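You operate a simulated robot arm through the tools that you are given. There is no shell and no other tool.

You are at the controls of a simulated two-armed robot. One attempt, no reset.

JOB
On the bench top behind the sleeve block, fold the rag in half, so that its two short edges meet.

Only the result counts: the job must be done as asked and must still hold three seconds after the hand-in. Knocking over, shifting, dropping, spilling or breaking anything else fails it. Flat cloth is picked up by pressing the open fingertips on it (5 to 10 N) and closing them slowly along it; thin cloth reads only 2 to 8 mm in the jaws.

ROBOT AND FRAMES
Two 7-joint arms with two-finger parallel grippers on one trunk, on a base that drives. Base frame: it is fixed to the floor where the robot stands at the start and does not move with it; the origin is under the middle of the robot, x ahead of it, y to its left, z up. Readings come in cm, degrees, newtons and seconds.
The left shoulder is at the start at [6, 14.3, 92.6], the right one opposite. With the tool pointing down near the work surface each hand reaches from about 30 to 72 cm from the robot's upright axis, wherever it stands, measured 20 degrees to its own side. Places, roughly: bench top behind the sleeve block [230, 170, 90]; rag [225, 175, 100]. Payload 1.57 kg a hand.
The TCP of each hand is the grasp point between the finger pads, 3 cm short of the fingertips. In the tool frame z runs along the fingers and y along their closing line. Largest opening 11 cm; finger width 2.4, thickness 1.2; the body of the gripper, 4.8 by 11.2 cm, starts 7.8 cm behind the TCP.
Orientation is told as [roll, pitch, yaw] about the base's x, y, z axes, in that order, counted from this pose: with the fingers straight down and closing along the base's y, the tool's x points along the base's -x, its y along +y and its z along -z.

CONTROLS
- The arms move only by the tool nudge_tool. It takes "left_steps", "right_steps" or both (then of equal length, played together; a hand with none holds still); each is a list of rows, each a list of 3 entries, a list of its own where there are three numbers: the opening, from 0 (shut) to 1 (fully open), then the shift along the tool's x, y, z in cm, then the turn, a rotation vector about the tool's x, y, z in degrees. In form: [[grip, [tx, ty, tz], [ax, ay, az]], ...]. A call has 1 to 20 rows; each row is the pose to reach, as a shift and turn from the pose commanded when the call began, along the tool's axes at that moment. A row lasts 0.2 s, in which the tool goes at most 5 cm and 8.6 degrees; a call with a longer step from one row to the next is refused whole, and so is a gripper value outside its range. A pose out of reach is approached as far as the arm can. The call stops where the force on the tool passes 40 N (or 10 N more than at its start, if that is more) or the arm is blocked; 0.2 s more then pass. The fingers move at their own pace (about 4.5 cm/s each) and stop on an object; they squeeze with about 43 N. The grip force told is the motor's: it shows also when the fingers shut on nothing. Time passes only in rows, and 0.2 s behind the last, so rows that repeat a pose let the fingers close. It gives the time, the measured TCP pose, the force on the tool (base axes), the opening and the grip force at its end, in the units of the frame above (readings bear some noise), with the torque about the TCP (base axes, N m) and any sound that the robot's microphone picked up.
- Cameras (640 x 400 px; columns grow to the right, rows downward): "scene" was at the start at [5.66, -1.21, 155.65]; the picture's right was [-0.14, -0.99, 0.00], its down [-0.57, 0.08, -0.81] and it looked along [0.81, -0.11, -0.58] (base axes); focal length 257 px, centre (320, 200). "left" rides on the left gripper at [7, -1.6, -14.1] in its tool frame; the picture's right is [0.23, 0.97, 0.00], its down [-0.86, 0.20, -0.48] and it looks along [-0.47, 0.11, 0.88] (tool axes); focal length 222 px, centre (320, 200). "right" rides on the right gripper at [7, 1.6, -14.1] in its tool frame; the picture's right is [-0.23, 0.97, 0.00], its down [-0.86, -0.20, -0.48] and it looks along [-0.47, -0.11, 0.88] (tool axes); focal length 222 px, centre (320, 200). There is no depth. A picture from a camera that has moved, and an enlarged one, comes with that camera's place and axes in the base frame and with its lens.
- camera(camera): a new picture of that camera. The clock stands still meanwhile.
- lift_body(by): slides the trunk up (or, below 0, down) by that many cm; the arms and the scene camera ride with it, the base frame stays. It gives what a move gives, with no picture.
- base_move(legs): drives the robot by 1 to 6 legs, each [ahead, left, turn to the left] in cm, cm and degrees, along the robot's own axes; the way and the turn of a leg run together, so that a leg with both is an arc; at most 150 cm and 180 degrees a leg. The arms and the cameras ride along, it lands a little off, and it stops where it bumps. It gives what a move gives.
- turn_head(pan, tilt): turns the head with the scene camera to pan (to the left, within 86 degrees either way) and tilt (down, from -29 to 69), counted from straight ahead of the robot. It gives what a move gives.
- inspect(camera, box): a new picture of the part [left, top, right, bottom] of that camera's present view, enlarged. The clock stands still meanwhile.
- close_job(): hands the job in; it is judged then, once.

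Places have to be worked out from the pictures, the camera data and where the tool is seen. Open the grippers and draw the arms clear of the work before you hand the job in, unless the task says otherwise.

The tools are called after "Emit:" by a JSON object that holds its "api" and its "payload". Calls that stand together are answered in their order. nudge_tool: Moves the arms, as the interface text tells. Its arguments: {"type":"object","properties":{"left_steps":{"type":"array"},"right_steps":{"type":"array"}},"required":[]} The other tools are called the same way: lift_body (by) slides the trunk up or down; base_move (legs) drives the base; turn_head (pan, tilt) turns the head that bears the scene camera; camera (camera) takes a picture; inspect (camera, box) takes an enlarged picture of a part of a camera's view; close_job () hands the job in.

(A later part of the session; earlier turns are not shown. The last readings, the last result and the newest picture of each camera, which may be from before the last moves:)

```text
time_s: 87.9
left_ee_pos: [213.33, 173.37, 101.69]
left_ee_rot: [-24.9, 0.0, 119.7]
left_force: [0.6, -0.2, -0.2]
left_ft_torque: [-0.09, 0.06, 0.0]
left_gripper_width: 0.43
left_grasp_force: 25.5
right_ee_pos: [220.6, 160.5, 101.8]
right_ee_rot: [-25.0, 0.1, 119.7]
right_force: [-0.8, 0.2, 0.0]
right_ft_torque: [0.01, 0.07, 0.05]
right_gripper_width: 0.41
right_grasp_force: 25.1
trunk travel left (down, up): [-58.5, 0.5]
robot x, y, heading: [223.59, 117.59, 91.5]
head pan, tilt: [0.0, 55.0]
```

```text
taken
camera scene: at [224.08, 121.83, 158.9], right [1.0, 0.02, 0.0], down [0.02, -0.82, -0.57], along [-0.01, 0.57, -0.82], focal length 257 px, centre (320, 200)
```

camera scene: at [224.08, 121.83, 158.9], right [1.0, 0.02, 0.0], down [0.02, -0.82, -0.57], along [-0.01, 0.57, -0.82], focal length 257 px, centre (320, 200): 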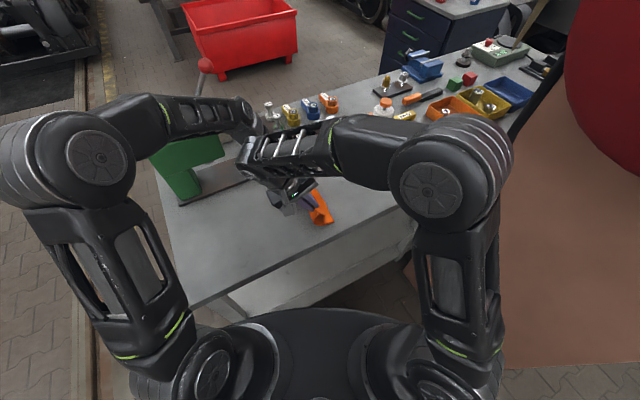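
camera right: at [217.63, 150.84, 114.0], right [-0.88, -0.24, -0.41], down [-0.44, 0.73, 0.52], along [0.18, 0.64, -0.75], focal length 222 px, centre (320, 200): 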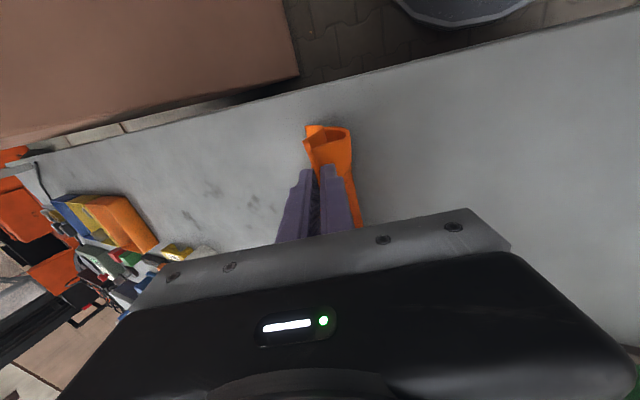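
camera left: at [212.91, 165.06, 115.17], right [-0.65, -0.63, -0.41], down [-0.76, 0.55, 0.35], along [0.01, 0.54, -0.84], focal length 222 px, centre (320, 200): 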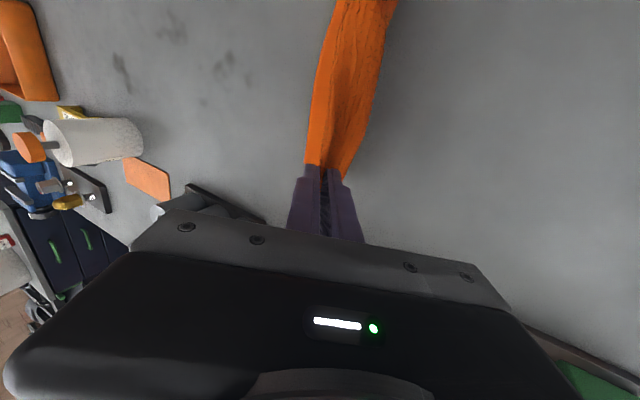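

The tilt went as asked (25°). I enlarge the cloth to see the layers.

Emit:
{"api": "inspect", "payload": {"camera": "left", "box": [260, 0, 440, 190]}}

Emit:
{"api": "inspect", "payload": {"camera": "right", "box": [270, 100, 400, 190]}}

Emit:
{"api": "inspect", "payload": {"camera": "scene", "box": [270, 160, 370, 240]}}

```text
2.11 times, centred on (350, 95) of left
camera zoom: at [212.91, 165.06, 115.17], right [-0.65, -0.63, -0.41], down [-0.76, 0.55, 0.35], along [0.01, 0.54, -0.84], focal length 468 px, centre (257, 421)
```

zoom: 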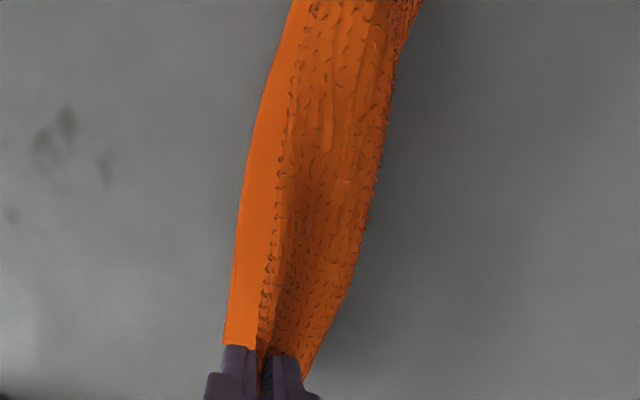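

```text
4.44 times, centred on (335, 145) of right
camera zoom: at [217.63, 150.84, 114.0], right [-0.88, -0.24, -0.41], down [-0.44, 0.73, 0.52], along [0.18, 0.64, -0.75], focal length 987 px, centre (253, 444)
```

zoom: 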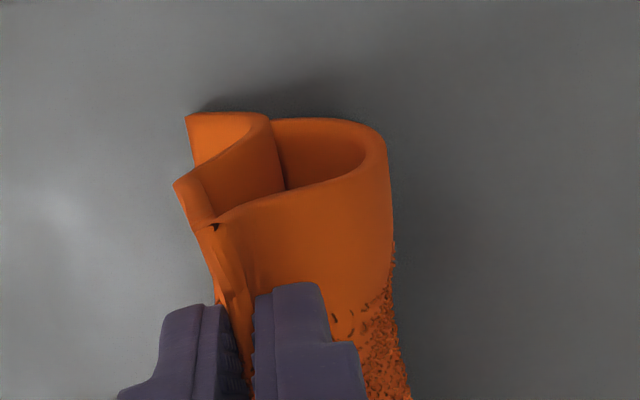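

```text
5.00 times, centred on (320, 200) of scene
camera zoom: at [224.08, 121.83, 158.9], right [1.0, 0.02, 0.0], down [0.02, -0.82, -0.57], along [-0.01, 0.57, -0.82], focal length 1284 px, centre (320, 200)
```

zoom: 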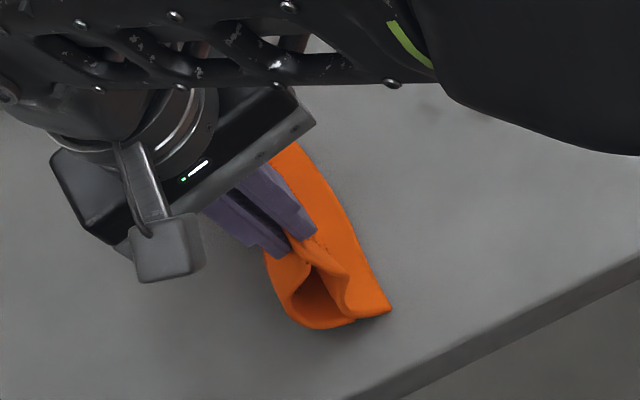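

The lower layer still tends to bow out, but less than before. I continue the arc down with the tilt held at 25°, to about 1.3 cm above the surface.

Emit:
{"api": "nudge_tool", "payload": {"left_steps": [[0, [0, 0.81, -0.27], [0, 0, 0]], [0, [0, 1.63, -0.54], [0, 0, 0]], [0, [0, 2.56, -0.2], [0, 0, 0]], [0, [0, 3.49, 0.14], [0, 0, 0]], [0, [0, 4.32, 0.63], [0, 0, 0]], [0, [0, 5.16, 1.13], [0, 0, 0]], [0, [0, 5.9, 1.77], [0, 0, 0]], [0, [0, 6.64, 2.42], [0, 0, 0]], [0, [0, 7.08, 2.88], [0, 0, 0]], [0, [0, 7.47, 3.25], [0, 0, 0]], [0, [0, 7.77, 3.66], [0, 0, 0]], [0, [0, 8.05, 4.02], [0, 0, 0]], [0, [0, 8.34, 4.39], [0, 0, 0]], [0, [0, 8.34, 4.39], [0, 0, 0]]], "right_steps": [[0, [0, 0.81, -0.27], [0, 0, 0]], [0, [0, 1.63, -0.54], [0, 0, 0]], [0, [0, 2.56, -0.2], [0, 0, 0]], [0, [0, 3.49, 0.14], [0, 0, 0]], [0, [0, 4.32, 0.63], [0, 0, 0]], [0, [0, 5.16, 1.13], [0, 0, 0]], [0, [0, 5.9, 1.77], [0, 0, 0]], [0, [0, 6.64, 2.42], [0, 0, 0]], [0, [0, 7.08, 2.88], [0, 0, 0]], [0, [0, 7.47, 3.25], [0, 0, 0]], [0, [0, 7.77, 3.66], [0, 0, 0]], [0, [0, 8.05, 4.02], [0, 0, 0]], [0, [0, 8.34, 4.39], [0, 0, 0]], [0, [0, 8.34, 4.39], [0, 0, 0]]]}}

Emit:
{"api": "camera", "payload": {"camera": "left"}}

Emit:
{"api": "camera", "payload": {"camera": "right"}}

Emit:
{"api": "camera", "payload": {"camera": "scene"}}

```text
time_s: 90.9
left_ee_pos: [208.45, 170.47, 94.15]
left_ee_rot: [-25.0, 0.2, 119.8]
left_force: [0.6, 0.3, 0.9]
left_ft_torque: [-0.06, 0.02, 0.0]
left_gripper_width: 0.44
left_grasp_force: 25.2
right_ee_pos: [215.72, 157.57, 94.44]
right_ee_rot: [-25.0, 0.0, 119.6]
right_force: [0.5, 0.5, 0.4]
right_ft_torque: [-0.01, 0.07, 0.03]
right_gripper_width: 0.44
right_grasp_force: 25.1
trunk travel left (down, up): [-58.5, 0.5]
robot x, y, heading: [223.83, 117.76, 91.5]
head pan, tilt: [0.0, 55.0]
```

```text
taken
camera left: at [208.07, 162.15, 107.63], right [-0.65, -0.63, -0.41], down [-0.76, 0.55, 0.35], along [0.01, 0.54, -0.84], focal length 222 px, centre (320, 200)
```

left: 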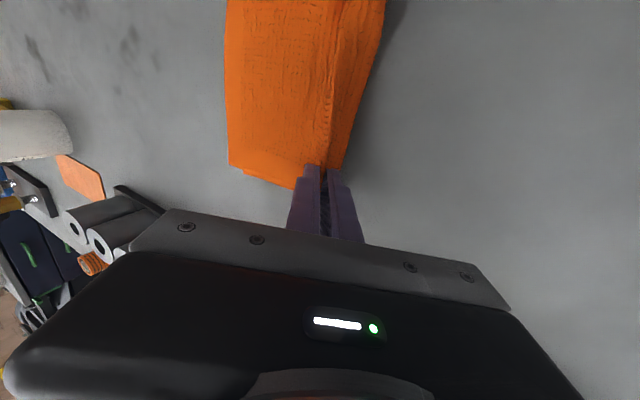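

```text
taken
camera right: at [212.74, 147.89, 106.54], right [-0.88, -0.24, -0.41], down [-0.44, 0.73, 0.52], along [0.18, 0.64, -0.75], focal length 222 px, centre (320, 200)
```

right: 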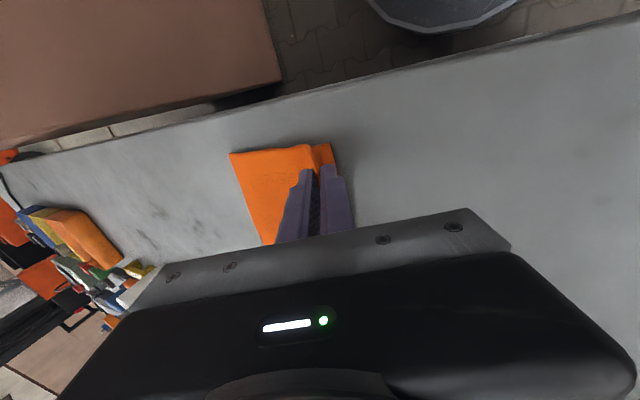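

```text
taken
camera scene: at [224.11, 121.83, 158.9], right [1.0, 0.02, 0.0], down [0.02, -0.82, -0.57], along [-0.01, 0.57, -0.82], focal length 257 px, centre (320, 200)
```

scene: 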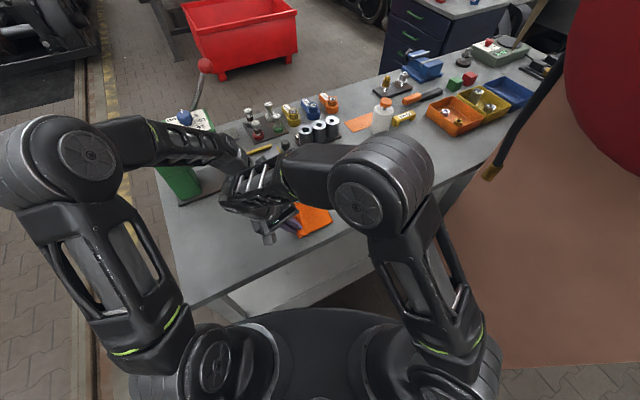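

The cloth is nearly flat again. I enlarge the edge region from all three cameras.

Emit:
{"api": "inspect", "payload": {"camera": "left", "box": [200, 90, 360, 200]}}

Emit:
{"api": "inspect", "payload": {"camera": "right", "box": [210, 130, 370, 250]}}

Emit:
{"api": "inspect", "payload": {"camera": "scene", "box": [250, 180, 350, 250]}}

```text
3.64 times, centred on (280, 145) of left
camera zoom: at [208.07, 162.15, 107.63], right [-0.65, -0.63, -0.41], down [-0.76, 0.55, 0.35], along [0.01, 0.54, -0.84], focal length 808 px, centre (466, 400)
```

zoom: 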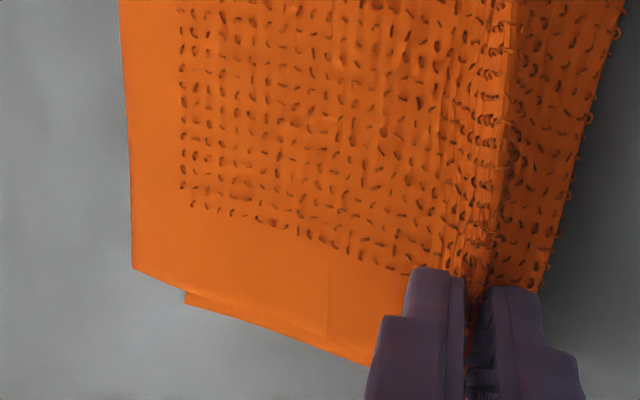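

```text
3.33 times, centred on (290, 190) of right
camera zoom: at [212.74, 147.89, 106.54], right [-0.88, -0.24, -0.41], down [-0.44, 0.73, 0.52], along [0.18, 0.64, -0.75], focal length 740 px, centre (420, 233)
```

zoom: 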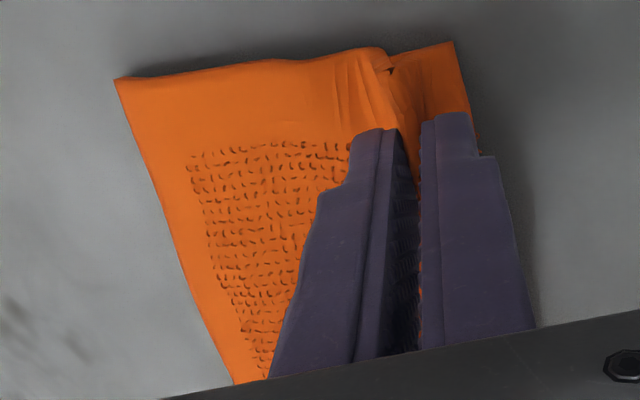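

```text
5.71 times, centred on (300, 215) of scene
camera zoom: at [224.11, 121.83, 158.9], right [1.0, 0.02, 0.0], down [0.02, -0.82, -0.57], along [-0.01, 0.57, -0.82], focal length 1467 px, centre (434, 114)
```

zoom: 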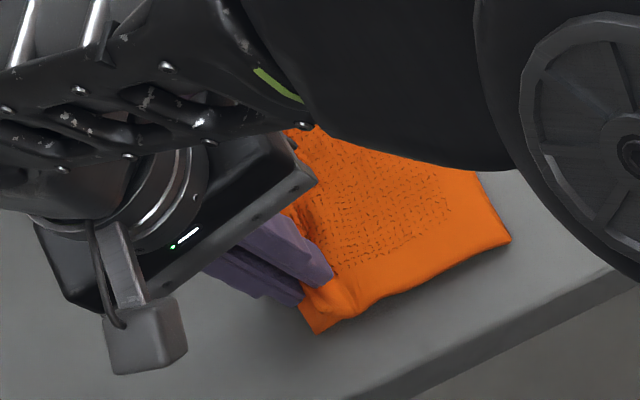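

Far corners now differ by about 1.9 cm (upper edge at u≈277.6, lower at 275.7), near side similar. I release here by opening the fingers a little, and will then slide the top layer's edge back to match.

Emit:
{"api": "nudge_tool", "payload": {"left_steps": [[0.05, [0, 0, 0], [0, 0, 0]], [0.08, [0, 0, 0], [0, 0, 0]], [0.11, [0, 0, 0], [0, 0, 0]], [0.14, [0, 0, 0], [0, 0, 0]], [0.17, [0, 0, 0], [0, 0, 0]], [0.17, [0, 0, 0], [0, 0, 0]]], "right_steps": [[0.05, [0, 0, 0], [0, 0, 0]], [0.08, [0, 0, 0], [0, 0, 0]], [0.11, [0, 0, 0], [0, 0, 0]], [0.14, [0, 0, 0], [0, 0, 0]], [0.17, [0, 0, 0], [0, 0, 0]], [0.17, [0, 0, 0], [0, 0, 0]]]}}

Emit:
{"api": "inspect", "payload": {"camera": "left", "box": [200, 60, 400, 200]}}

Emit:
{"api": "inspect", "payload": {"camera": "right", "box": [210, 130, 370, 250]}}

```text
time_s: 92.3
left_ee_pos: [208.58, 170.49, 94.12]
left_ee_rot: [-24.9, 0.0, 119.7]
left_force: [0.1, -0.1, 0.2]
left_ft_torque: [0.02, -0.06, 0.01]
left_gripper_width: 1.87
left_grasp_force: 0.1
right_ee_pos: [215.75, 157.61, 94.56]
right_ee_rot: [-25.0, 0.0, 119.8]
right_force: [1.1, -0.2, 0.3]
right_ft_torque: [0.04, 0.02, 0.0]
right_gripper_width: 1.89
right_grasp_force: 0.0
trunk travel left (down, up): [-58.5, 0.5]
robot x, y, heading: [224.22, 117.68, 91.4]
head pan, tilt: [0.0, 55.0]
```

```text
2.86 times, centred on (300, 130) of left
camera zoom: at [208.06, 162.16, 107.64], right [-0.65, -0.63, -0.41], down [-0.76, 0.55, 0.35], along [0.01, 0.54, -0.84], focal length 635 px, centre (377, 400)
```

zoom: 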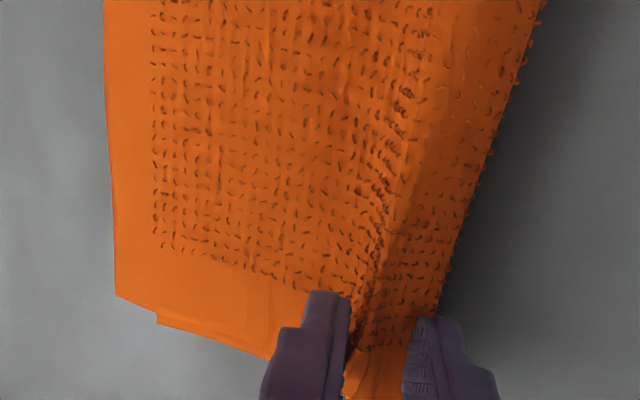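

```text
3.33 times, centred on (290, 190) of right
camera zoom: at [212.74, 147.9, 106.55], right [-0.88, -0.24, -0.41], down [-0.44, 0.73, 0.52], along [0.18, 0.64, -0.75], focal length 740 px, centre (420, 233)
```

zoom: 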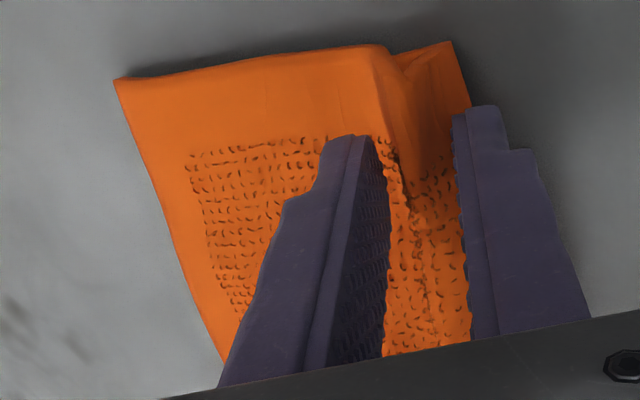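

The folds are free between the open fingers. I withdraw the hands along their own axes and then look.

Emit:
{"api": "nudge_tool", "payload": {"left_steps": [[0.17, [0, 0, -0.7], [0, 0, 0]], [0.18, [0, 0, -1.4], [0, 0, 0]], [0.2, [0, 0, -2.2], [0, 0, 0]], [0.22, [0, 0, -3.2], [0, 0, 0]], [0.22, [0, 0, -4.4], [0, 0, 0]], [0.22, [0, -1.5, -6], [0, 0, 0]], [0.22, [0, -3.5, -8], [0, 0, 0]], [0.22, [0, -5, -10], [0, 0, 0]]], "right_steps": [[0.17, [0, 0, -0.7], [0, 0, 0]], [0.18, [0, 0, -1.4], [0, 0, 0]], [0.2, [0, 0, -2.2], [0, 0, 0]], [0.22, [0, 0, -3.2], [0, 0, 0]], [0.22, [0, 0, -4.4], [0, 0, 0]], [0.22, [0, -1.5, -6], [0, 0, 0]], [0.22, [0, -3.5, -8], [0, 0, 0]], [0.22, [0, -5, -10], [0, 0, 0]]]}}

Emit:
{"api": "camera", "payload": {"camera": "left"}}

Emit:
{"api": "camera", "payload": {"camera": "right"}}

Emit:
{"api": "camera", "payload": {"camera": "scene"}}

```text
time_s: 94.1
left_ee_pos: [208.87, 170.86, 105.33]
left_ee_rot: [-25.0, -0.1, 119.7]
left_force: [-0.2, -0.7, -0.5]
left_ft_torque: [0.02, 0.0, -0.02]
left_gripper_width: 2.43
left_grasp_force: 0.1
right_ee_pos: [215.83, 157.84, 105.53]
right_ee_rot: [-25.0, 0.0, 119.7]
right_force: [-0.8, -0.2, 0.4]
right_ft_torque: [0.02, 0.04, 0.03]
right_gripper_width: 2.41
right_grasp_force: 0.0
trunk travel left (down, up): [-58.5, 0.5]
robot x, y, heading: [223.98, 117.57, 91.1]
head pan, tilt: [0.0, 55.0]
```

```text
taken
camera left: at [208.47, 162.46, 118.88], right [-0.65, -0.63, -0.41], down [-0.76, 0.55, 0.35], along [0.01, 0.54, -0.84], focal length 222 px, centre (320, 200)
```

left: 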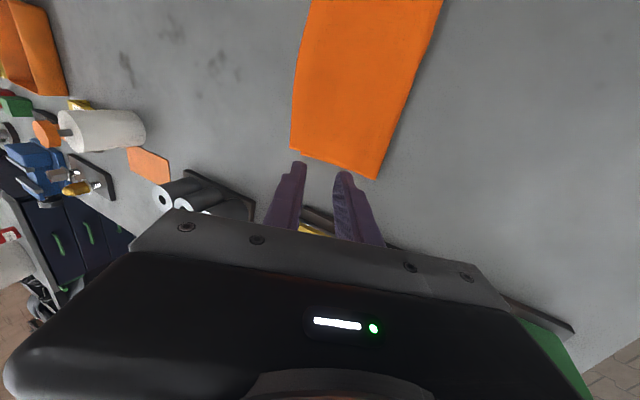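

```text
taken
camera right: at [212.91, 148.19, 117.78], right [-0.88, -0.24, -0.41], down [-0.44, 0.73, 0.52], along [0.18, 0.64, -0.75], focal length 222 px, centre (320, 200)
```

right: 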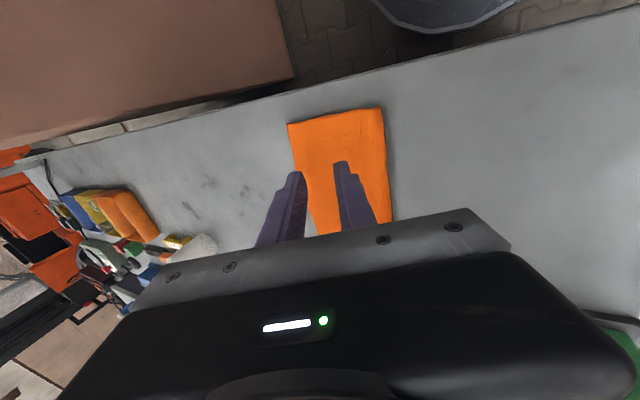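

```text
taken
camera scene: at [224.14, 121.79, 158.9], right [1.0, 0.02, 0.0], down [0.02, -0.82, -0.57], along [-0.01, 0.57, -0.82], focal length 257 px, centre (320, 200)
```

scene: 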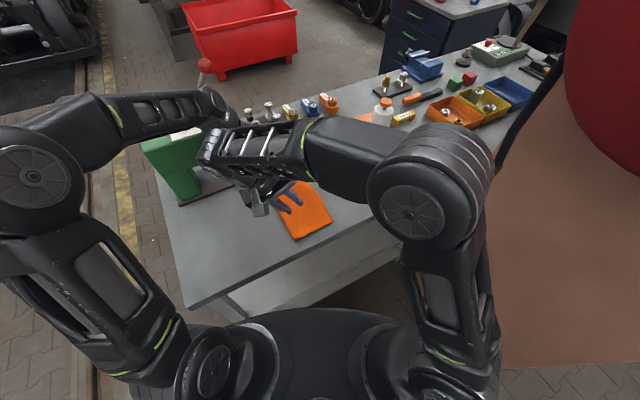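

The rag now lies flat and folded in half, released. I enlarge the short-edge corners to measure the match.

Emit:
{"api": "inspect", "payload": {"camera": "left", "box": [270, 90, 400, 190]}}

Emit:
{"api": "inspect", "payload": {"camera": "right", "box": [270, 95, 410, 195]}}

Emit:
{"api": "inspect", "payload": {"camera": "scene", "box": [250, 170, 350, 250]}}

```text
4.00 times, centred on (335, 140) of left
camera zoom: at [208.47, 162.46, 118.88], right [-0.65, -0.63, -0.41], down [-0.76, 0.55, 0.35], along [0.01, 0.54, -0.84], focal length 888 px, centre (260, 440)
```

zoom: 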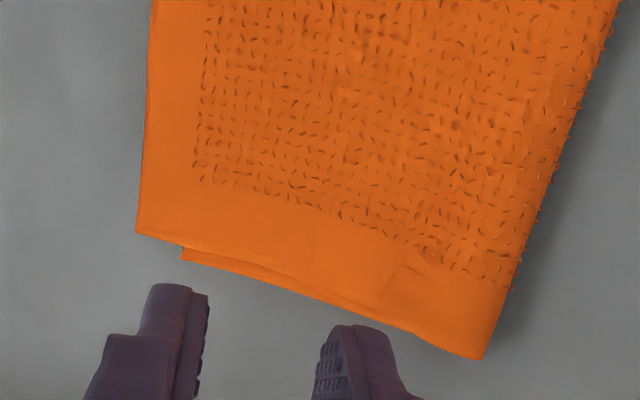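

```text
4.00 times, centred on (340, 145) of right
camera zoom: at [212.91, 148.19, 117.78], right [-0.88, -0.24, -0.41], down [-0.44, 0.73, 0.52], along [0.18, 0.64, -0.75], focal length 888 px, centre (240, 420)
```

zoom: 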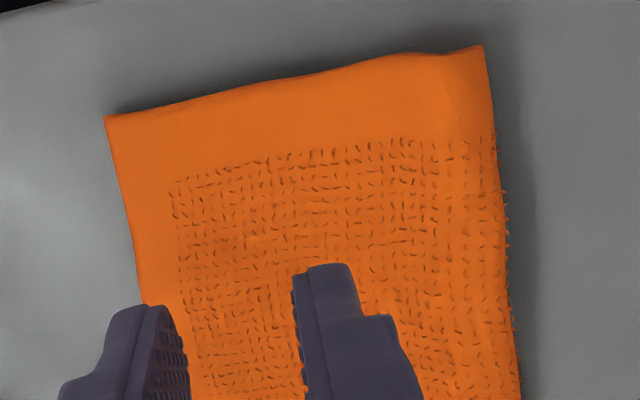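

```text
5.00 times, centred on (300, 210) of scene
camera zoom: at [224.14, 121.79, 158.9], right [1.0, 0.02, 0.0], down [0.02, -0.82, -0.57], along [-0.01, 0.57, -0.82], focal length 1284 px, centre (420, 150)
```

zoom: 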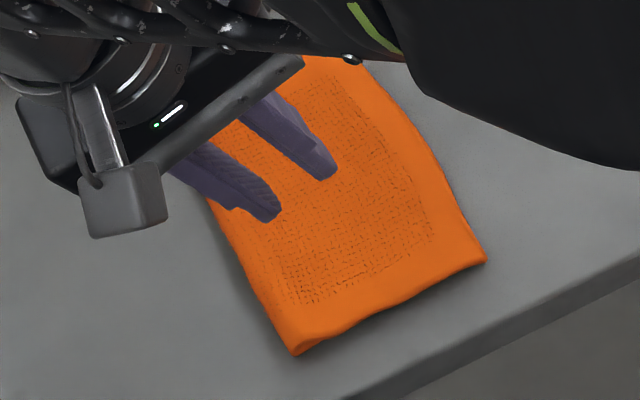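

Measured: crest at u≈264.3, upper edge at 277.6 on both ends, lower edge at about 275.7, so the top edge overhangs by 1.9 cm evenly. I'll straighten the hands, close the fingers and stand them just outside the edges at u≈279.3, to push the overhanging edge back flush like squaring a stack.

Emit:
{"api": "nudge_tool", "payload": {"left_steps": [[0.1, [0, -2, 0.9], [-4.2, 0, 0]], [0, [0, -4, 1.85], [-8.4, 0, 0]], [0, [0, -6, 2.8], [-12.6, 0, 0]], [0, [0, -8, 3.7], [-16.8, 0, 0]], [0, [0, -10, 4.65], [-21, 0, 0]], [0, [0, -11.87, 5.54], [-25, 0, 0]], [0, [0, -11.87, 5.54], [-25, 0, 0]]], "right_steps": [[0.1, [-0.1, -2.1, 0.95], [-4.2, 0, 0]], [0, [-0.2, -4.1, 1.9], [-8.4, 0, 0]], [0, [-0.3, -6.2, 2.9], [-12.6, 0, 0]], [0, [-0.4, -8.3, 3.85], [-16.8, 0, 0]], [0, [-0.5, -10.4, 4.85], [-21, 0, 0]], [0, [-0.5, -12.33, 5.75], [-25, 0, 0]], [0, [-0.5, -12.33, 5.75], [-25, 0, 0]]]}}

Emit:
{"api": "camera", "payload": {"camera": "left"}}

Emit:
{"api": "camera", "payload": {"camera": "right"}}

```text
time_s: 95.7
left_ee_pos: [220.08, 177.03, 105.36]
left_ee_rot: [-0.1, 0.0, 119.8]
left_force: [0.5, 0.3, -0.8]
left_ft_torque: [0.03, 0.0, 0.01]
left_gripper_width: 0.01
left_grasp_force: 21.2
right_ee_pos: [227.35, 165.05, 105.7]
right_ee_rot: [0.0, 0.1, 119.7]
right_force: [0.6, -0.3, -0.2]
right_ft_torque: [0.01, 0.01, 0.04]
right_gripper_width: 0.01
right_grasp_force: 21.1
trunk travel left (down, up): [-58.5, 0.5]
robot x, y, heading: [224.16, 117.66, 91.2]
head pan, tilt: [0.0, 55.0]
```

```text
taken
camera left: at [224.95, 171.89, 119.53], right [-0.73, -0.68, 0.0], down [-0.6, 0.64, 0.48], along [-0.33, 0.35, -0.88], focal length 222 px, centre (320, 200)
```

left: 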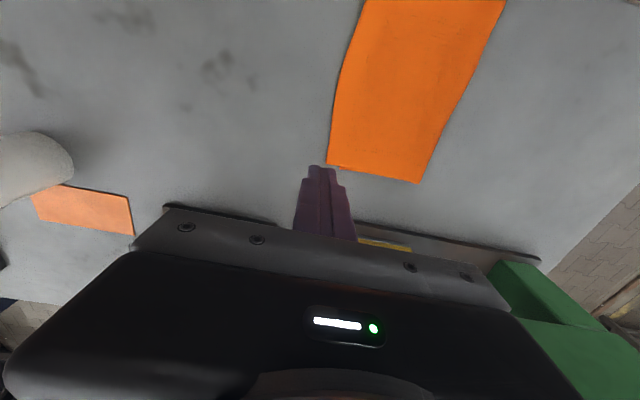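

```text
taken
camera right: at [229.53, 158.2, 119.85], right [-0.96, -0.29, 0.0], down [-0.25, 0.84, 0.48], along [-0.14, 0.46, -0.88], focal length 222 px, centre (320, 200)
```

right: 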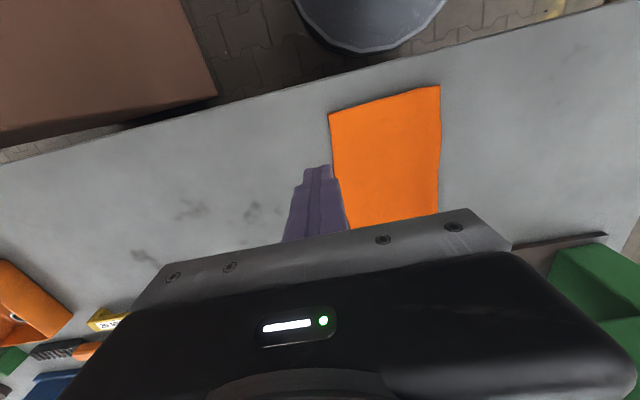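

I enlarge both views to measure the corners once more with the hands upright.

Emit:
{"api": "inspect", "payload": {"camera": "left", "box": [300, 110, 440, 200]}}

Emit:
{"api": "inspect", "payload": {"camera": "right", "box": [300, 80, 460, 180]}}

```text
4.44 times, centred on (370, 155) of left
camera zoom: at [224.95, 171.89, 119.53], right [-0.73, -0.68, 0.0], down [-0.6, 0.64, 0.48], along [-0.33, 0.35, -0.88], focal length 987 px, centre (98, 400)
```

zoom: 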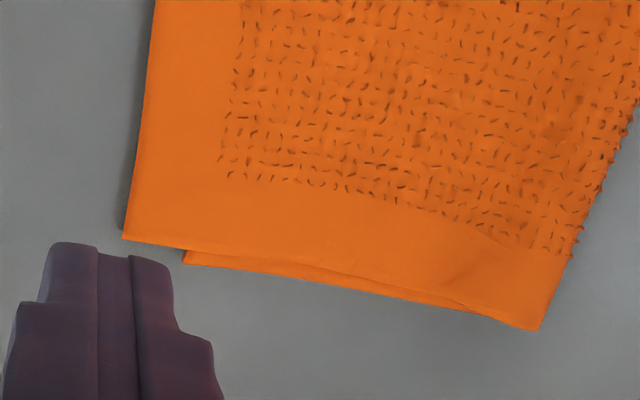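

```text
4.00 times, centred on (380, 130) of right
camera zoom: at [229.53, 158.2, 119.85], right [-0.96, -0.29, 0.0], down [-0.25, 0.84, 0.48], along [-0.14, 0.46, -0.88], focal length 888 px, centre (80, 480)
```

zoom: 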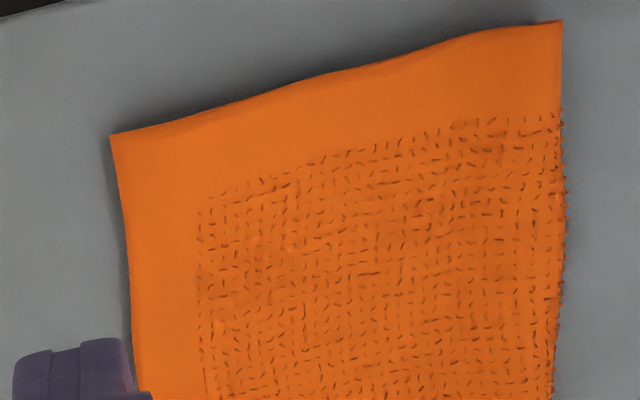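

Same result: 1.9 cm overhang. I set the closed fingers 0.4 cm outside the upper edge and lower them to just above the bare bench.

Emit:
{"api": "nudge_tool", "payload": {"left_steps": [[0, [0, -0.4, 2.5], [0, 0, 0]], [0, [0, -0.4, 5], [0, 0, 0]], [0, [0, -0.4, 7.5], [0, 0, 0]], [0, [0, -0.4, 9.5], [0, 0, 0]], [0, [0, -0.4, 11], [0, 0, 0]], [0, [0, -0.4, 11.7], [0, 0, 0]], [0, [0, -0.4, 11.7], [0, 0, 0]]], "right_steps": [[0, [0, -0.1, 2.5], [0, 0, 0]], [0, [0, -0.1, 5], [0, 0, 0]], [0, [0, -0.1, 7.5], [0, 0, 0]], [0, [0, -0.1, 9.5], [0, 0, 0]], [0, [0, -0.1, 11], [0, 0, 0]], [0, [0, -0.1, 11.9], [0, 0, 0]], [0, [0, -0.1, 11.9], [0, 0, 0]]]}}

Emit:
{"api": "camera", "payload": {"camera": "left"}}

Emit:
{"api": "camera", "payload": {"camera": "right"}}

```text
time_s: 97.3
left_ee_pos: [220.33, 177.27, 93.61]
left_ee_rot: [0.0, 0.0, 119.7]
left_force: [0.5, 0.4, 0.2]
left_ft_torque: [-0.05, 0.01, -0.01]
left_gripper_width: 0.01
left_grasp_force: 21.2
right_ee_pos: [227.7, 165.19, 93.88]
right_ee_rot: [-0.1, 0.0, 119.7]
right_force: [-0.5, -0.7, -0.4]
right_ft_torque: [-0.01, 0.02, -0.02]
right_gripper_width: 0.01
right_grasp_force: 21.9
trunk travel left (down, up): [-58.5, 0.5]
robot x, y, heading: [224.37, 117.54, 91.3]
head pan, tilt: [0.0, 55.0]
```

```text
taken
camera left: at [225.26, 172.09, 107.73], right [-0.73, -0.68, 0.0], down [-0.6, 0.64, 0.48], along [-0.33, 0.35, -0.88], focal length 222 px, centre (320, 200)
```

left: 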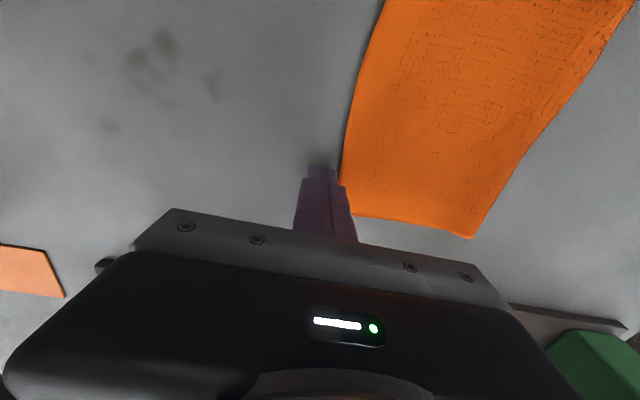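

```text
taken
camera right: at [229.83, 158.37, 107.92], right [-0.96, -0.29, 0.0], down [-0.25, 0.84, 0.48], along [-0.14, 0.46, -0.88], focal length 222 px, centre (320, 200)
```

right: 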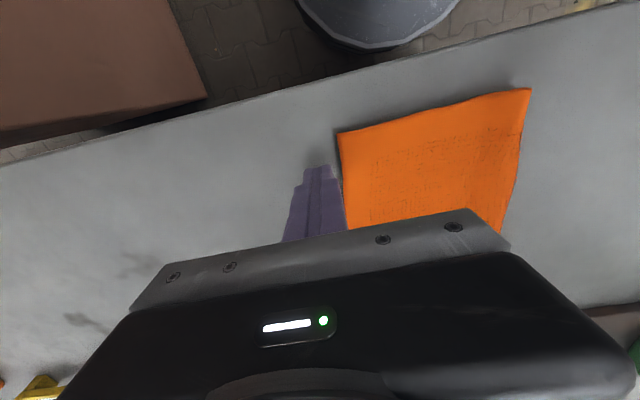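

The closed fingers stand just beside the upper edge. I lower them the last few millimetres until they lightly touch the bench.

Emit:
{"api": "nudge_tool", "payload": {"left_steps": [[0, [0, 0, 0.15], [0, 0, 0]], [0, [0, 0, 0.3], [0, 0, 0]], [0, [0, 0, 0.3], [0, 0, 0]]], "right_steps": [[0, [0, 0, 0.25], [0, 0, 0]], [0, [0, 0, 0.5], [0, 0, 0]], [0, [0, 0, 0.5], [0, 0, 0]]]}}

```text
time_s: 98.1
left_ee_pos: [220.36, 177.35, 93.23]
left_ee_rot: [0.0, -0.1, 119.7]
left_force: [-0.5, 0.3, -0.7]
left_ft_torque: [0.01, 0.03, -0.01]
left_gripper_width: 0.0
left_grasp_force: 22.0
right_ee_pos: [227.75, 165.22, 93.32]
right_ee_rot: [0.0, 0.0, 119.8]
right_force: [-0.2, 0.4, 0.4]
right_ft_torque: [0.01, 0.0, 0.01]
right_gripper_width: 0.0
right_grasp_force: 21.0
trunk travel left (down, up): [-58.5, 0.5]
robot x, y, heading: [224.07, 117.38, 91.2]
head pan, tilt: [0.0, 55.0]
```

No touch at 93.25 yet. I lower another 0.1–0.2 cm.

Emit:
{"api": "nudge_tool", "payload": {"left_steps": [[0, [0, 0, 0.07], [0, 0, 0]], [0, [0, 0, 0.14], [0, 0, 0]], [0, [0, 0, 0.14], [0, 0, 0]]], "right_steps": [[0, [0, 0, 0.1], [0, 0, 0]], [0, [0, 0, 0.2], [0, 0, 0]], [0, [0, 0, 0.2], [0, 0, 0]]]}}

```text
time_s: 98.9
left_ee_pos: [220.59, 177.26, 93.07]
left_ee_rot: [0.1, 0.0, 119.7]
left_force: [0.3, 0.8, -0.4]
left_ft_torque: [0.0, 0.0, -0.01]
left_gripper_width: 0.0
left_grasp_force: 21.4
right_ee_pos: [227.58, 165.29, 93.04]
right_ee_rot: [0.0, 0.0, 119.7]
right_force: [-0.7, -0.9, -0.6]
right_ft_torque: [0.02, 0.01, 0.03]
right_gripper_width: 0.01
right_grasp_force: 21.1
trunk travel left (down, up): [-58.5, 0.5]
robot x, y, heading: [224.35, 117.46, 91.5]
head pan, tilt: [0.0, 55.0]
```

The tips hover a hair above the bare bench (z≈90.0). I push the edge toward −u slowly until the finger faces reach u≈275.7, where the lower edge lies.

Emit:
{"api": "nudge_tool", "payload": {"left_steps": [[0, [0, 0.2, 0], [0, 0, 0]], [0, [0, 0.4, 0], [0, 0, 0]], [0, [0, 0.6, 0], [0, 0, 0]], [0, [0, 0.8, 0], [0, 0, 0]], [0, [0, 1.0, 0], [0, 0, 0]], [0, [0, 1.2, 0], [0, 0, 0]], [0, [0, 1.4, 0], [0, 0, 0]]], "right_steps": [[0, [0, 0.25, 0], [0, 0, 0]], [0, [0, 0.5, 0], [0, 0, 0]], [0, [0, 0.75, 0], [0, 0, 0]], [0, [0, 1.0, 0], [0, 0, 0]], [0, [0, 1.25, 0], [0, 0, 0]], [0, [0, 1.5, 0], [0, 0, 0]], [0, [0, 1.7, 0], [0, 0, 0]]]}}

Emit:
{"api": "inspect", "payload": {"camera": "left", "box": [280, 60, 520, 250]}}

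Emit:
{"api": "inspect", "payload": {"camera": "right", "box": [290, 80, 550, 240]}}

```text
time_s: 100.5
left_ee_pos: [219.26, 176.74, 93.1]
left_ee_rot: [0.0, 0.0, 119.7]
left_force: [0.2, -0.3, 0.5]
left_ft_torque: [0.05, 0.0, 0.02]
left_gripper_width: 0.0
left_grasp_force: 21.1
right_ee_pos: [226.15, 164.2, 92.91]
right_ee_rot: [0.1, 0.0, 119.7]
right_force: [-0.4, 0.3, 0.3]
right_ft_torque: [-0.01, -0.01, -0.02]
right_gripper_width: 0.0
right_grasp_force: 21.4
trunk travel left (down, up): [-58.5, 0.5]
robot x, y, heading: [224.33, 117.6, 91.2]
head pan, tilt: [0.0, 55.0]
```

```text
2.11 times, centred on (400, 155) of left
camera zoom: at [224.07, 171.41, 107.32], right [-0.73, -0.68, 0.0], down [-0.6, 0.64, 0.48], along [-0.33, 0.35, -0.88], focal length 468 px, centre (152, 295)
```

zoom: 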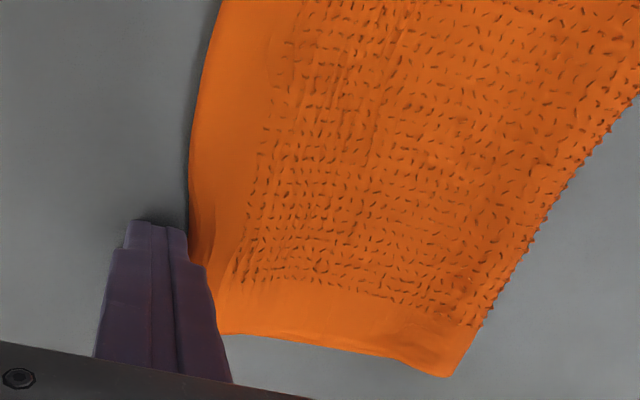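

```text
2.46 times, centred on (420, 160) of right
camera zoom: at [228.23, 157.42, 107.17], right [-0.96, -0.29, 0.0], down [-0.25, 0.84, 0.48], along [-0.14, 0.46, -0.88], focal length 547 px, centre (74, 298)
```

zoom: 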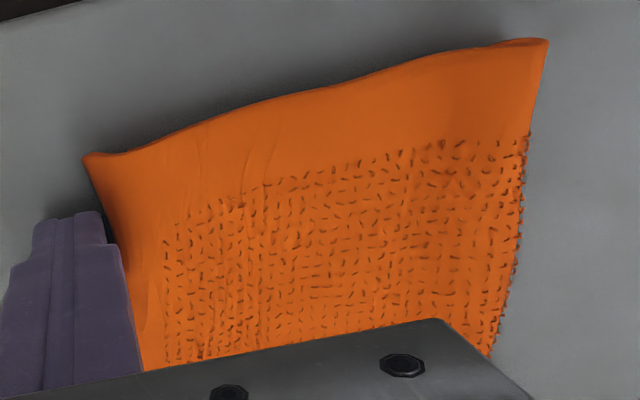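

The push works: the top sheet's edge moves in with the fingers and the crest shifts the other way. I push the remaining 1 cm.

Emit:
{"api": "nudge_tool", "payload": {"left_steps": [[0, [0, 0.15, 0], [0, 0, 0]], [0, [0, 0.3, 0], [0, 0, 0]], [0, [0, 0.45, 0], [0, 0, 0]], [0, [0, 0.6, 0], [0, 0, 0]], [0, [0, 0.75, 0], [0, 0, 0]], [0, [0, 0.9, 0], [0, 0, 0]], [0, [0, 1.0, 0], [0, 0, 0]]], "right_steps": [[0, [0, 0.15, 0], [0, 0, 0]], [0, [0, 0.3, 0], [0, 0, 0]], [0, [0, 0.45, 0], [0, 0, 0]], [0, [0, 0.6, 0], [0, 0, 0]], [0, [0, 0.75, 0], [0, 0, 0]], [0, [0, 0.9, 0], [0, 0, 0]], [0, [0, 1.0, 0], [0, 0, 0]]]}}

Emit:
{"api": "inspect", "payload": {"camera": "left", "box": [280, 60, 520, 250]}}

Emit:
{"api": "inspect", "payload": {"camera": "right", "box": [290, 80, 550, 240]}}

Emit:
{"api": "inspect", "payload": {"camera": "scene", "box": [250, 140, 390, 250]}}

```text
time_s: 102.1
left_ee_pos: [218.39, 176.07, 93.28]
left_ee_rot: [0.0, 0.1, 119.7]
left_force: [0.5, 0.7, -0.5]
left_ft_torque: [-0.02, 0.01, -0.02]
left_gripper_width: 0.0
left_grasp_force: 20.8
right_ee_pos: [225.29, 163.83, 92.9]
right_ee_rot: [0.0, 0.0, 119.7]
right_force: [7.1, 3.2, 11.0]
right_ft_torque: [0.0, -0.23, 0.1]
right_gripper_width: 0.02
right_grasp_force: 21.3
trunk travel left (down, up): [-58.5, 0.5]
robot x, y, heading: [224.63, 117.29, 91.4]
head pan, tilt: [0.0, 55.0]
```

```text
2.11 times, centred on (400, 155) of left
camera zoom: at [223.33, 170.83, 107.31], right [-0.73, -0.68, 0.0], down [-0.6, 0.64, 0.48], along [-0.33, 0.35, -0.88], focal length 468 px, centre (152, 295)
```

zoom: 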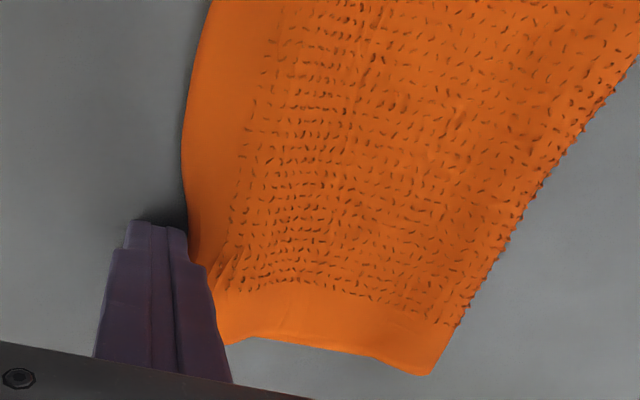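

```text
2.46 times, centred on (420, 160) of right
camera zoom: at [227.4, 156.95, 107.15], right [-0.96, -0.29, 0.0], down [-0.25, 0.84, 0.48], along [-0.14, 0.46, -0.88], focal length 547 px, centre (74, 298)
```

zoom: 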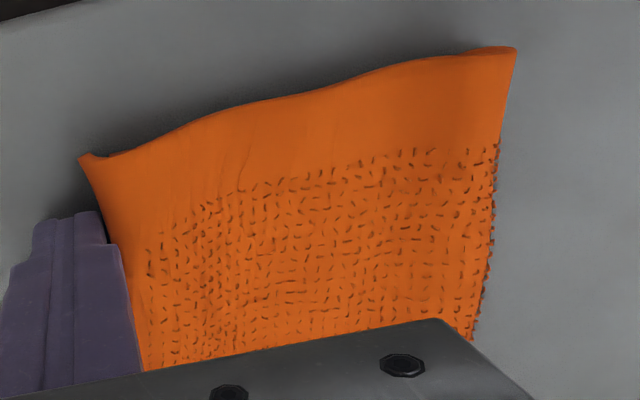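

```text
3.64 times, centred on (320, 195) of scene
camera zoom: at [224.2, 121.8, 158.91], right [1.0, 0.02, 0.0], down [0.02, -0.82, -0.57], along [-0.01, 0.57, -0.82], focal length 934 px, centre (320, 218)
```

zoom: 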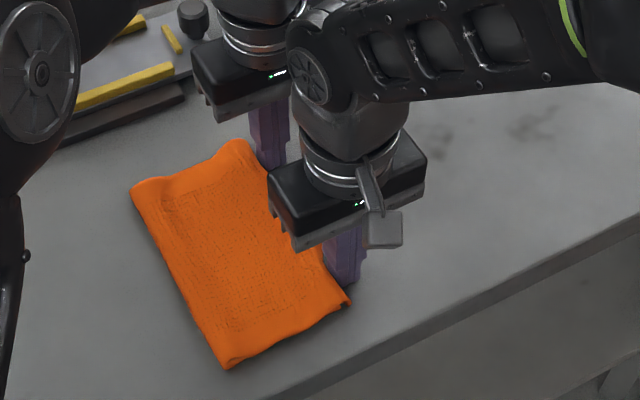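

The faces have reached u≈275.7; the right tip just began to rub the bench. I back off slightly, raise both hands, and look at the result.

Emit:
{"api": "nudge_tool", "payload": {"left_steps": [[0, [0, -0.3, -0.2], [0, 0, 0]], [0, [0, -0.6, -0.8], [0, 0, 0]], [0, [0, -0.8, -3], [0, 0, 0]], [0, [0, -0.8, -6], [0, 0, 0]], [0, [0, -0.8, -9], [0, 0, 0]], [0, [0, -0.8, -12], [0, 0, 0]], [0, [0, -0.8, -12], [0, 0, 0]]], "right_steps": [[0, [0, -0.2, -0.3], [0, 0, 0]], [0, [0, -0.6, -0.9], [0, 0, 0]], [0, [0, -0.8, -3], [0, 0, 0]], [0, [0, -0.8, -6], [0, 0, 0]], [0, [0, -0.8, -9], [0, 0, 0]], [0, [0, -0.8, -12], [0, 0, 0]], [0, [0, -0.8, -12], [0, 0, 0]]]}}

Emit:
{"api": "inspect", "payload": {"camera": "left", "box": [290, 20, 510, 210]}}

Emit:
{"api": "inspect", "payload": {"camera": "right", "box": [300, 80, 460, 200]}}

Emit:
{"api": "inspect", "payload": {"camera": "scene", "box": [250, 140, 390, 250]}}

```text
time_s: 103.7
left_ee_pos: [219.09, 176.49, 105.2]
left_ee_rot: [0.0, 0.0, 119.7]
left_force: [0.5, -0.2, -0.7]
left_ft_torque: [-0.06, -0.02, -0.02]
left_gripper_width: 0.0
left_grasp_force: 21.3
right_ee_pos: [225.79, 164.22, 105.03]
right_ee_rot: [0.0, 0.0, 119.7]
right_force: [-0.3, 1.4, -0.5]
right_ft_torque: [0.01, 0.04, 0.03]
right_gripper_width: 0.0
right_grasp_force: 21.2
trunk travel left (down, up): [-58.5, 0.5]
robot x, y, heading: [224.38, 117.45, 91.4]
head pan, tilt: [0.0, 55.0]
```

```text
2.11 times, centred on (400, 115) of left
camera zoom: at [223.98, 171.22, 119.37], right [-0.73, -0.68, 0.0], down [-0.6, 0.64, 0.48], along [-0.33, 0.35, -0.88], focal length 468 px, centre (152, 379)
```

zoom: 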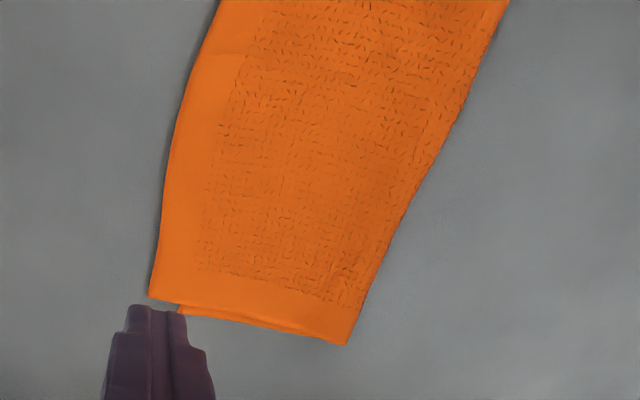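

```text
3.33 times, centred on (380, 140) of right
camera zoom: at [227.89, 157.4, 119.18], right [-0.96, -0.29, 0.0], down [-0.25, 0.84, 0.48], along [-0.14, 0.46, -0.88], focal length 740 px, centre (120, 400)
```

zoom: 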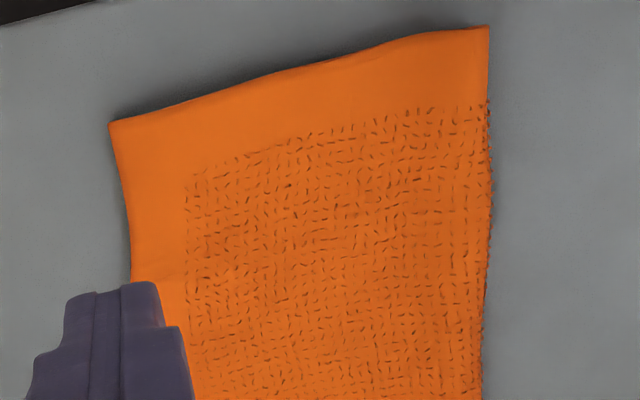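

```text
3.64 times, centred on (320, 195) of scene
camera zoom: at [224.12, 121.89, 158.9], right [1.0, 0.02, 0.0], down [0.02, -0.82, -0.57], along [-0.01, 0.57, -0.82], focal length 934 px, centre (320, 218)
```

zoom: 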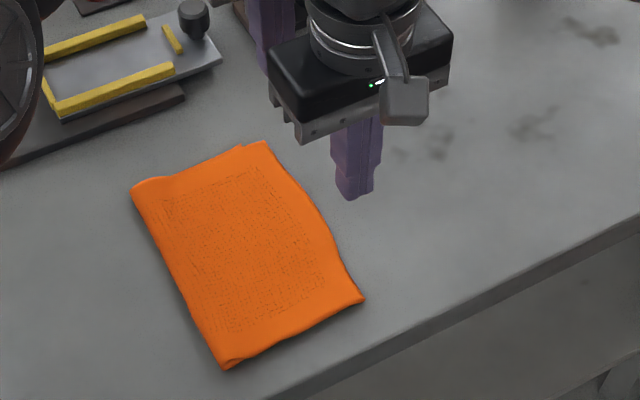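

After backing off, the top sheet sprang back: upper edge at u≈277.45, lower at ≈275.4, crest at 263.9. Pushing just buckled it, so I'll try pulling instead: press lightly on the top layer near the crest (u≈267) and drag it toward −u so the crest rolls over.

Emit:
{"api": "nudge_tool", "payload": {"left_steps": [[0, [0, 2.7, 0], [0, 0, 0]], [0, [0, 5.4, 0], [0, 0, 0]], [0, [0, 8.1, 2], [0, 0, 0]], [0, [0, 10.8, 4.5], [0, 0, 0]], [0, [0, 10.8, 7.5], [0, 0, 0]], [0, [0, 10.8, 9.8], [0, 0, 0]], [0, [0, 10.8, 10.7], [0, 0, 0]], [0, [0, 10.8, 10.7], [0, 0, 0]]], "right_steps": [[0, [0, 2.6, 0], [0, 0, 0]], [0, [0, 5.3, 0], [0, 0, 0]], [0, [0, 7.9, 2], [0, 0, 0]], [0, [0, 10.5, 4.5], [0, 0, 0]], [0, [0, 10.5, 7.5], [0, 0, 0]], [0, [0, 10.5, 9.7], [0, 0, 0]], [0, [0, 10.5, 10.6], [0, 0, 0]], [0, [0, 10.5, 10.6], [0, 0, 0]]]}}

Emit:
{"api": "camera", "payload": {"camera": "left"}}

Emit:
{"api": "camera", "payload": {"camera": "right"}}

```text
time_s: 105.5
left_ee_pos: [209.64, 171.13, 94.58]
left_ee_rot: [0.0, 0.0, 119.7]
left_force: [0.4, -1.1, 0.5]
left_ft_torque: [0.04, 0.01, 0.0]
left_gripper_width: 0.0
left_grasp_force: 21.4
right_ee_pos: [216.82, 159.06, 94.37]
right_ee_rot: [0.0, 0.0, 119.7]
right_force: [0.5, 0.0, 0.2]
right_ft_torque: [-0.03, 0.0, -0.02]
right_gripper_width: 0.0
right_grasp_force: 21.3
trunk travel left (down, up): [-58.5, 0.5]
robot x, y, heading: [224.28, 117.75, 91.3]
head pan, tilt: [0.0, 55.0]
```

```text
taken
camera left: at [214.47, 165.95, 108.72], right [-0.73, -0.68, 0.0], down [-0.6, 0.64, 0.48], along [-0.33, 0.35, -0.88], focal length 222 px, centre (320, 200)
```

left: 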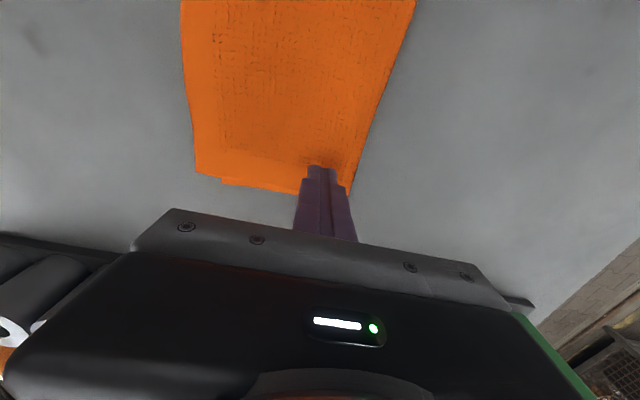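

```text
taken
camera right: at [218.94, 152.17, 108.54], right [-0.96, -0.29, 0.0], down [-0.25, 0.84, 0.48], along [-0.14, 0.46, -0.88], focal length 222 px, centre (320, 200)
```

right: 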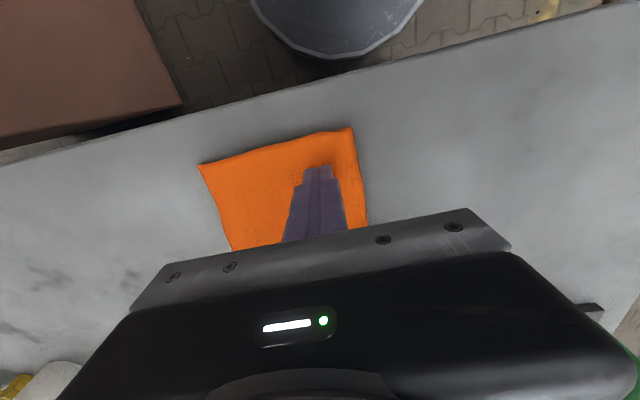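

The tips hover near the crest at u≈267. I lower in small steps to feel the top layer.

Emit:
{"api": "nudge_tool", "payload": {"left_steps": [[0, [0, 0, 0.2], [0, 0, 0]], [0, [0, 0, 0.4], [0, 0, 0]], [0, [0, 0, 0.6], [0, 0, 0]], [0, [0, 0, 0.6], [0, 0, 0]]], "right_steps": [[0, [0, 0, 0.2], [0, 0, 0]], [0, [0, 0, 0.4], [0, 0, 0]], [0, [0, 0, 0.5], [0, 0, 0]], [0, [0, 0, 0.5], [0, 0, 0]]]}}

```text
time_s: 106.5
left_ee_pos: [209.78, 171.16, 93.85]
left_ee_rot: [0.0, 0.0, 119.8]
left_force: [0.4, 0.5, 1.4]
left_ft_torque: [-0.02, -0.01, 0.01]
left_gripper_width: 0.0
left_grasp_force: 21.2
right_ee_pos: [216.88, 158.89, 93.96]
right_ee_rot: [0.0, 0.1, 119.8]
right_force: [0.2, 0.7, 0.0]
right_ft_torque: [-0.02, -0.03, 0.01]
right_gripper_width: 0.0
right_grasp_force: 21.5
trunk travel left (down, up): [-58.5, 0.5]
robot x, y, heading: [224.32, 117.82, 91.4]
head pan, tilt: [0.0, 55.0]
```

Barely touching on the left. I lower a little more for a light press of a few newtons.

Emit:
{"api": "nudge_tool", "payload": {"left_steps": [[0, [0, 0, 0.08], [0, 0, 0]], [0, [0, 0, 0.16], [0, 0, 0]], [0, [0, 0, 0.16], [0, 0, 0]]], "right_steps": [[0, [0, 0, 0.1], [0, 0, 0]], [0, [0, 0, 0.2], [0, 0, 0]], [0, [0, 0, 0.2], [0, 0, 0]]]}}

```text
time_s: 107.3
left_ee_pos: [209.66, 171.09, 93.78]
left_ee_rot: [0.1, 0.0, 119.7]
left_force: [-1.3, 0.7, 2.9]
left_ft_torque: [0.05, 0.0, 0.01]
left_gripper_width: 0.03
left_grasp_force: 22.0
right_ee_pos: [216.77, 158.95, 93.77]
right_ee_rot: [-0.1, 0.0, 119.7]
right_force: [0.1, -0.3, 4.5]
right_ft_torque: [0.03, -0.05, 0.01]
right_gripper_width: 0.0
right_grasp_force: 21.7
trunk travel left (down, up): [-58.5, 0.5]
robot x, y, heading: [224.06, 117.46, 91.4]
head pan, tilt: [0.0, 55.0]
```

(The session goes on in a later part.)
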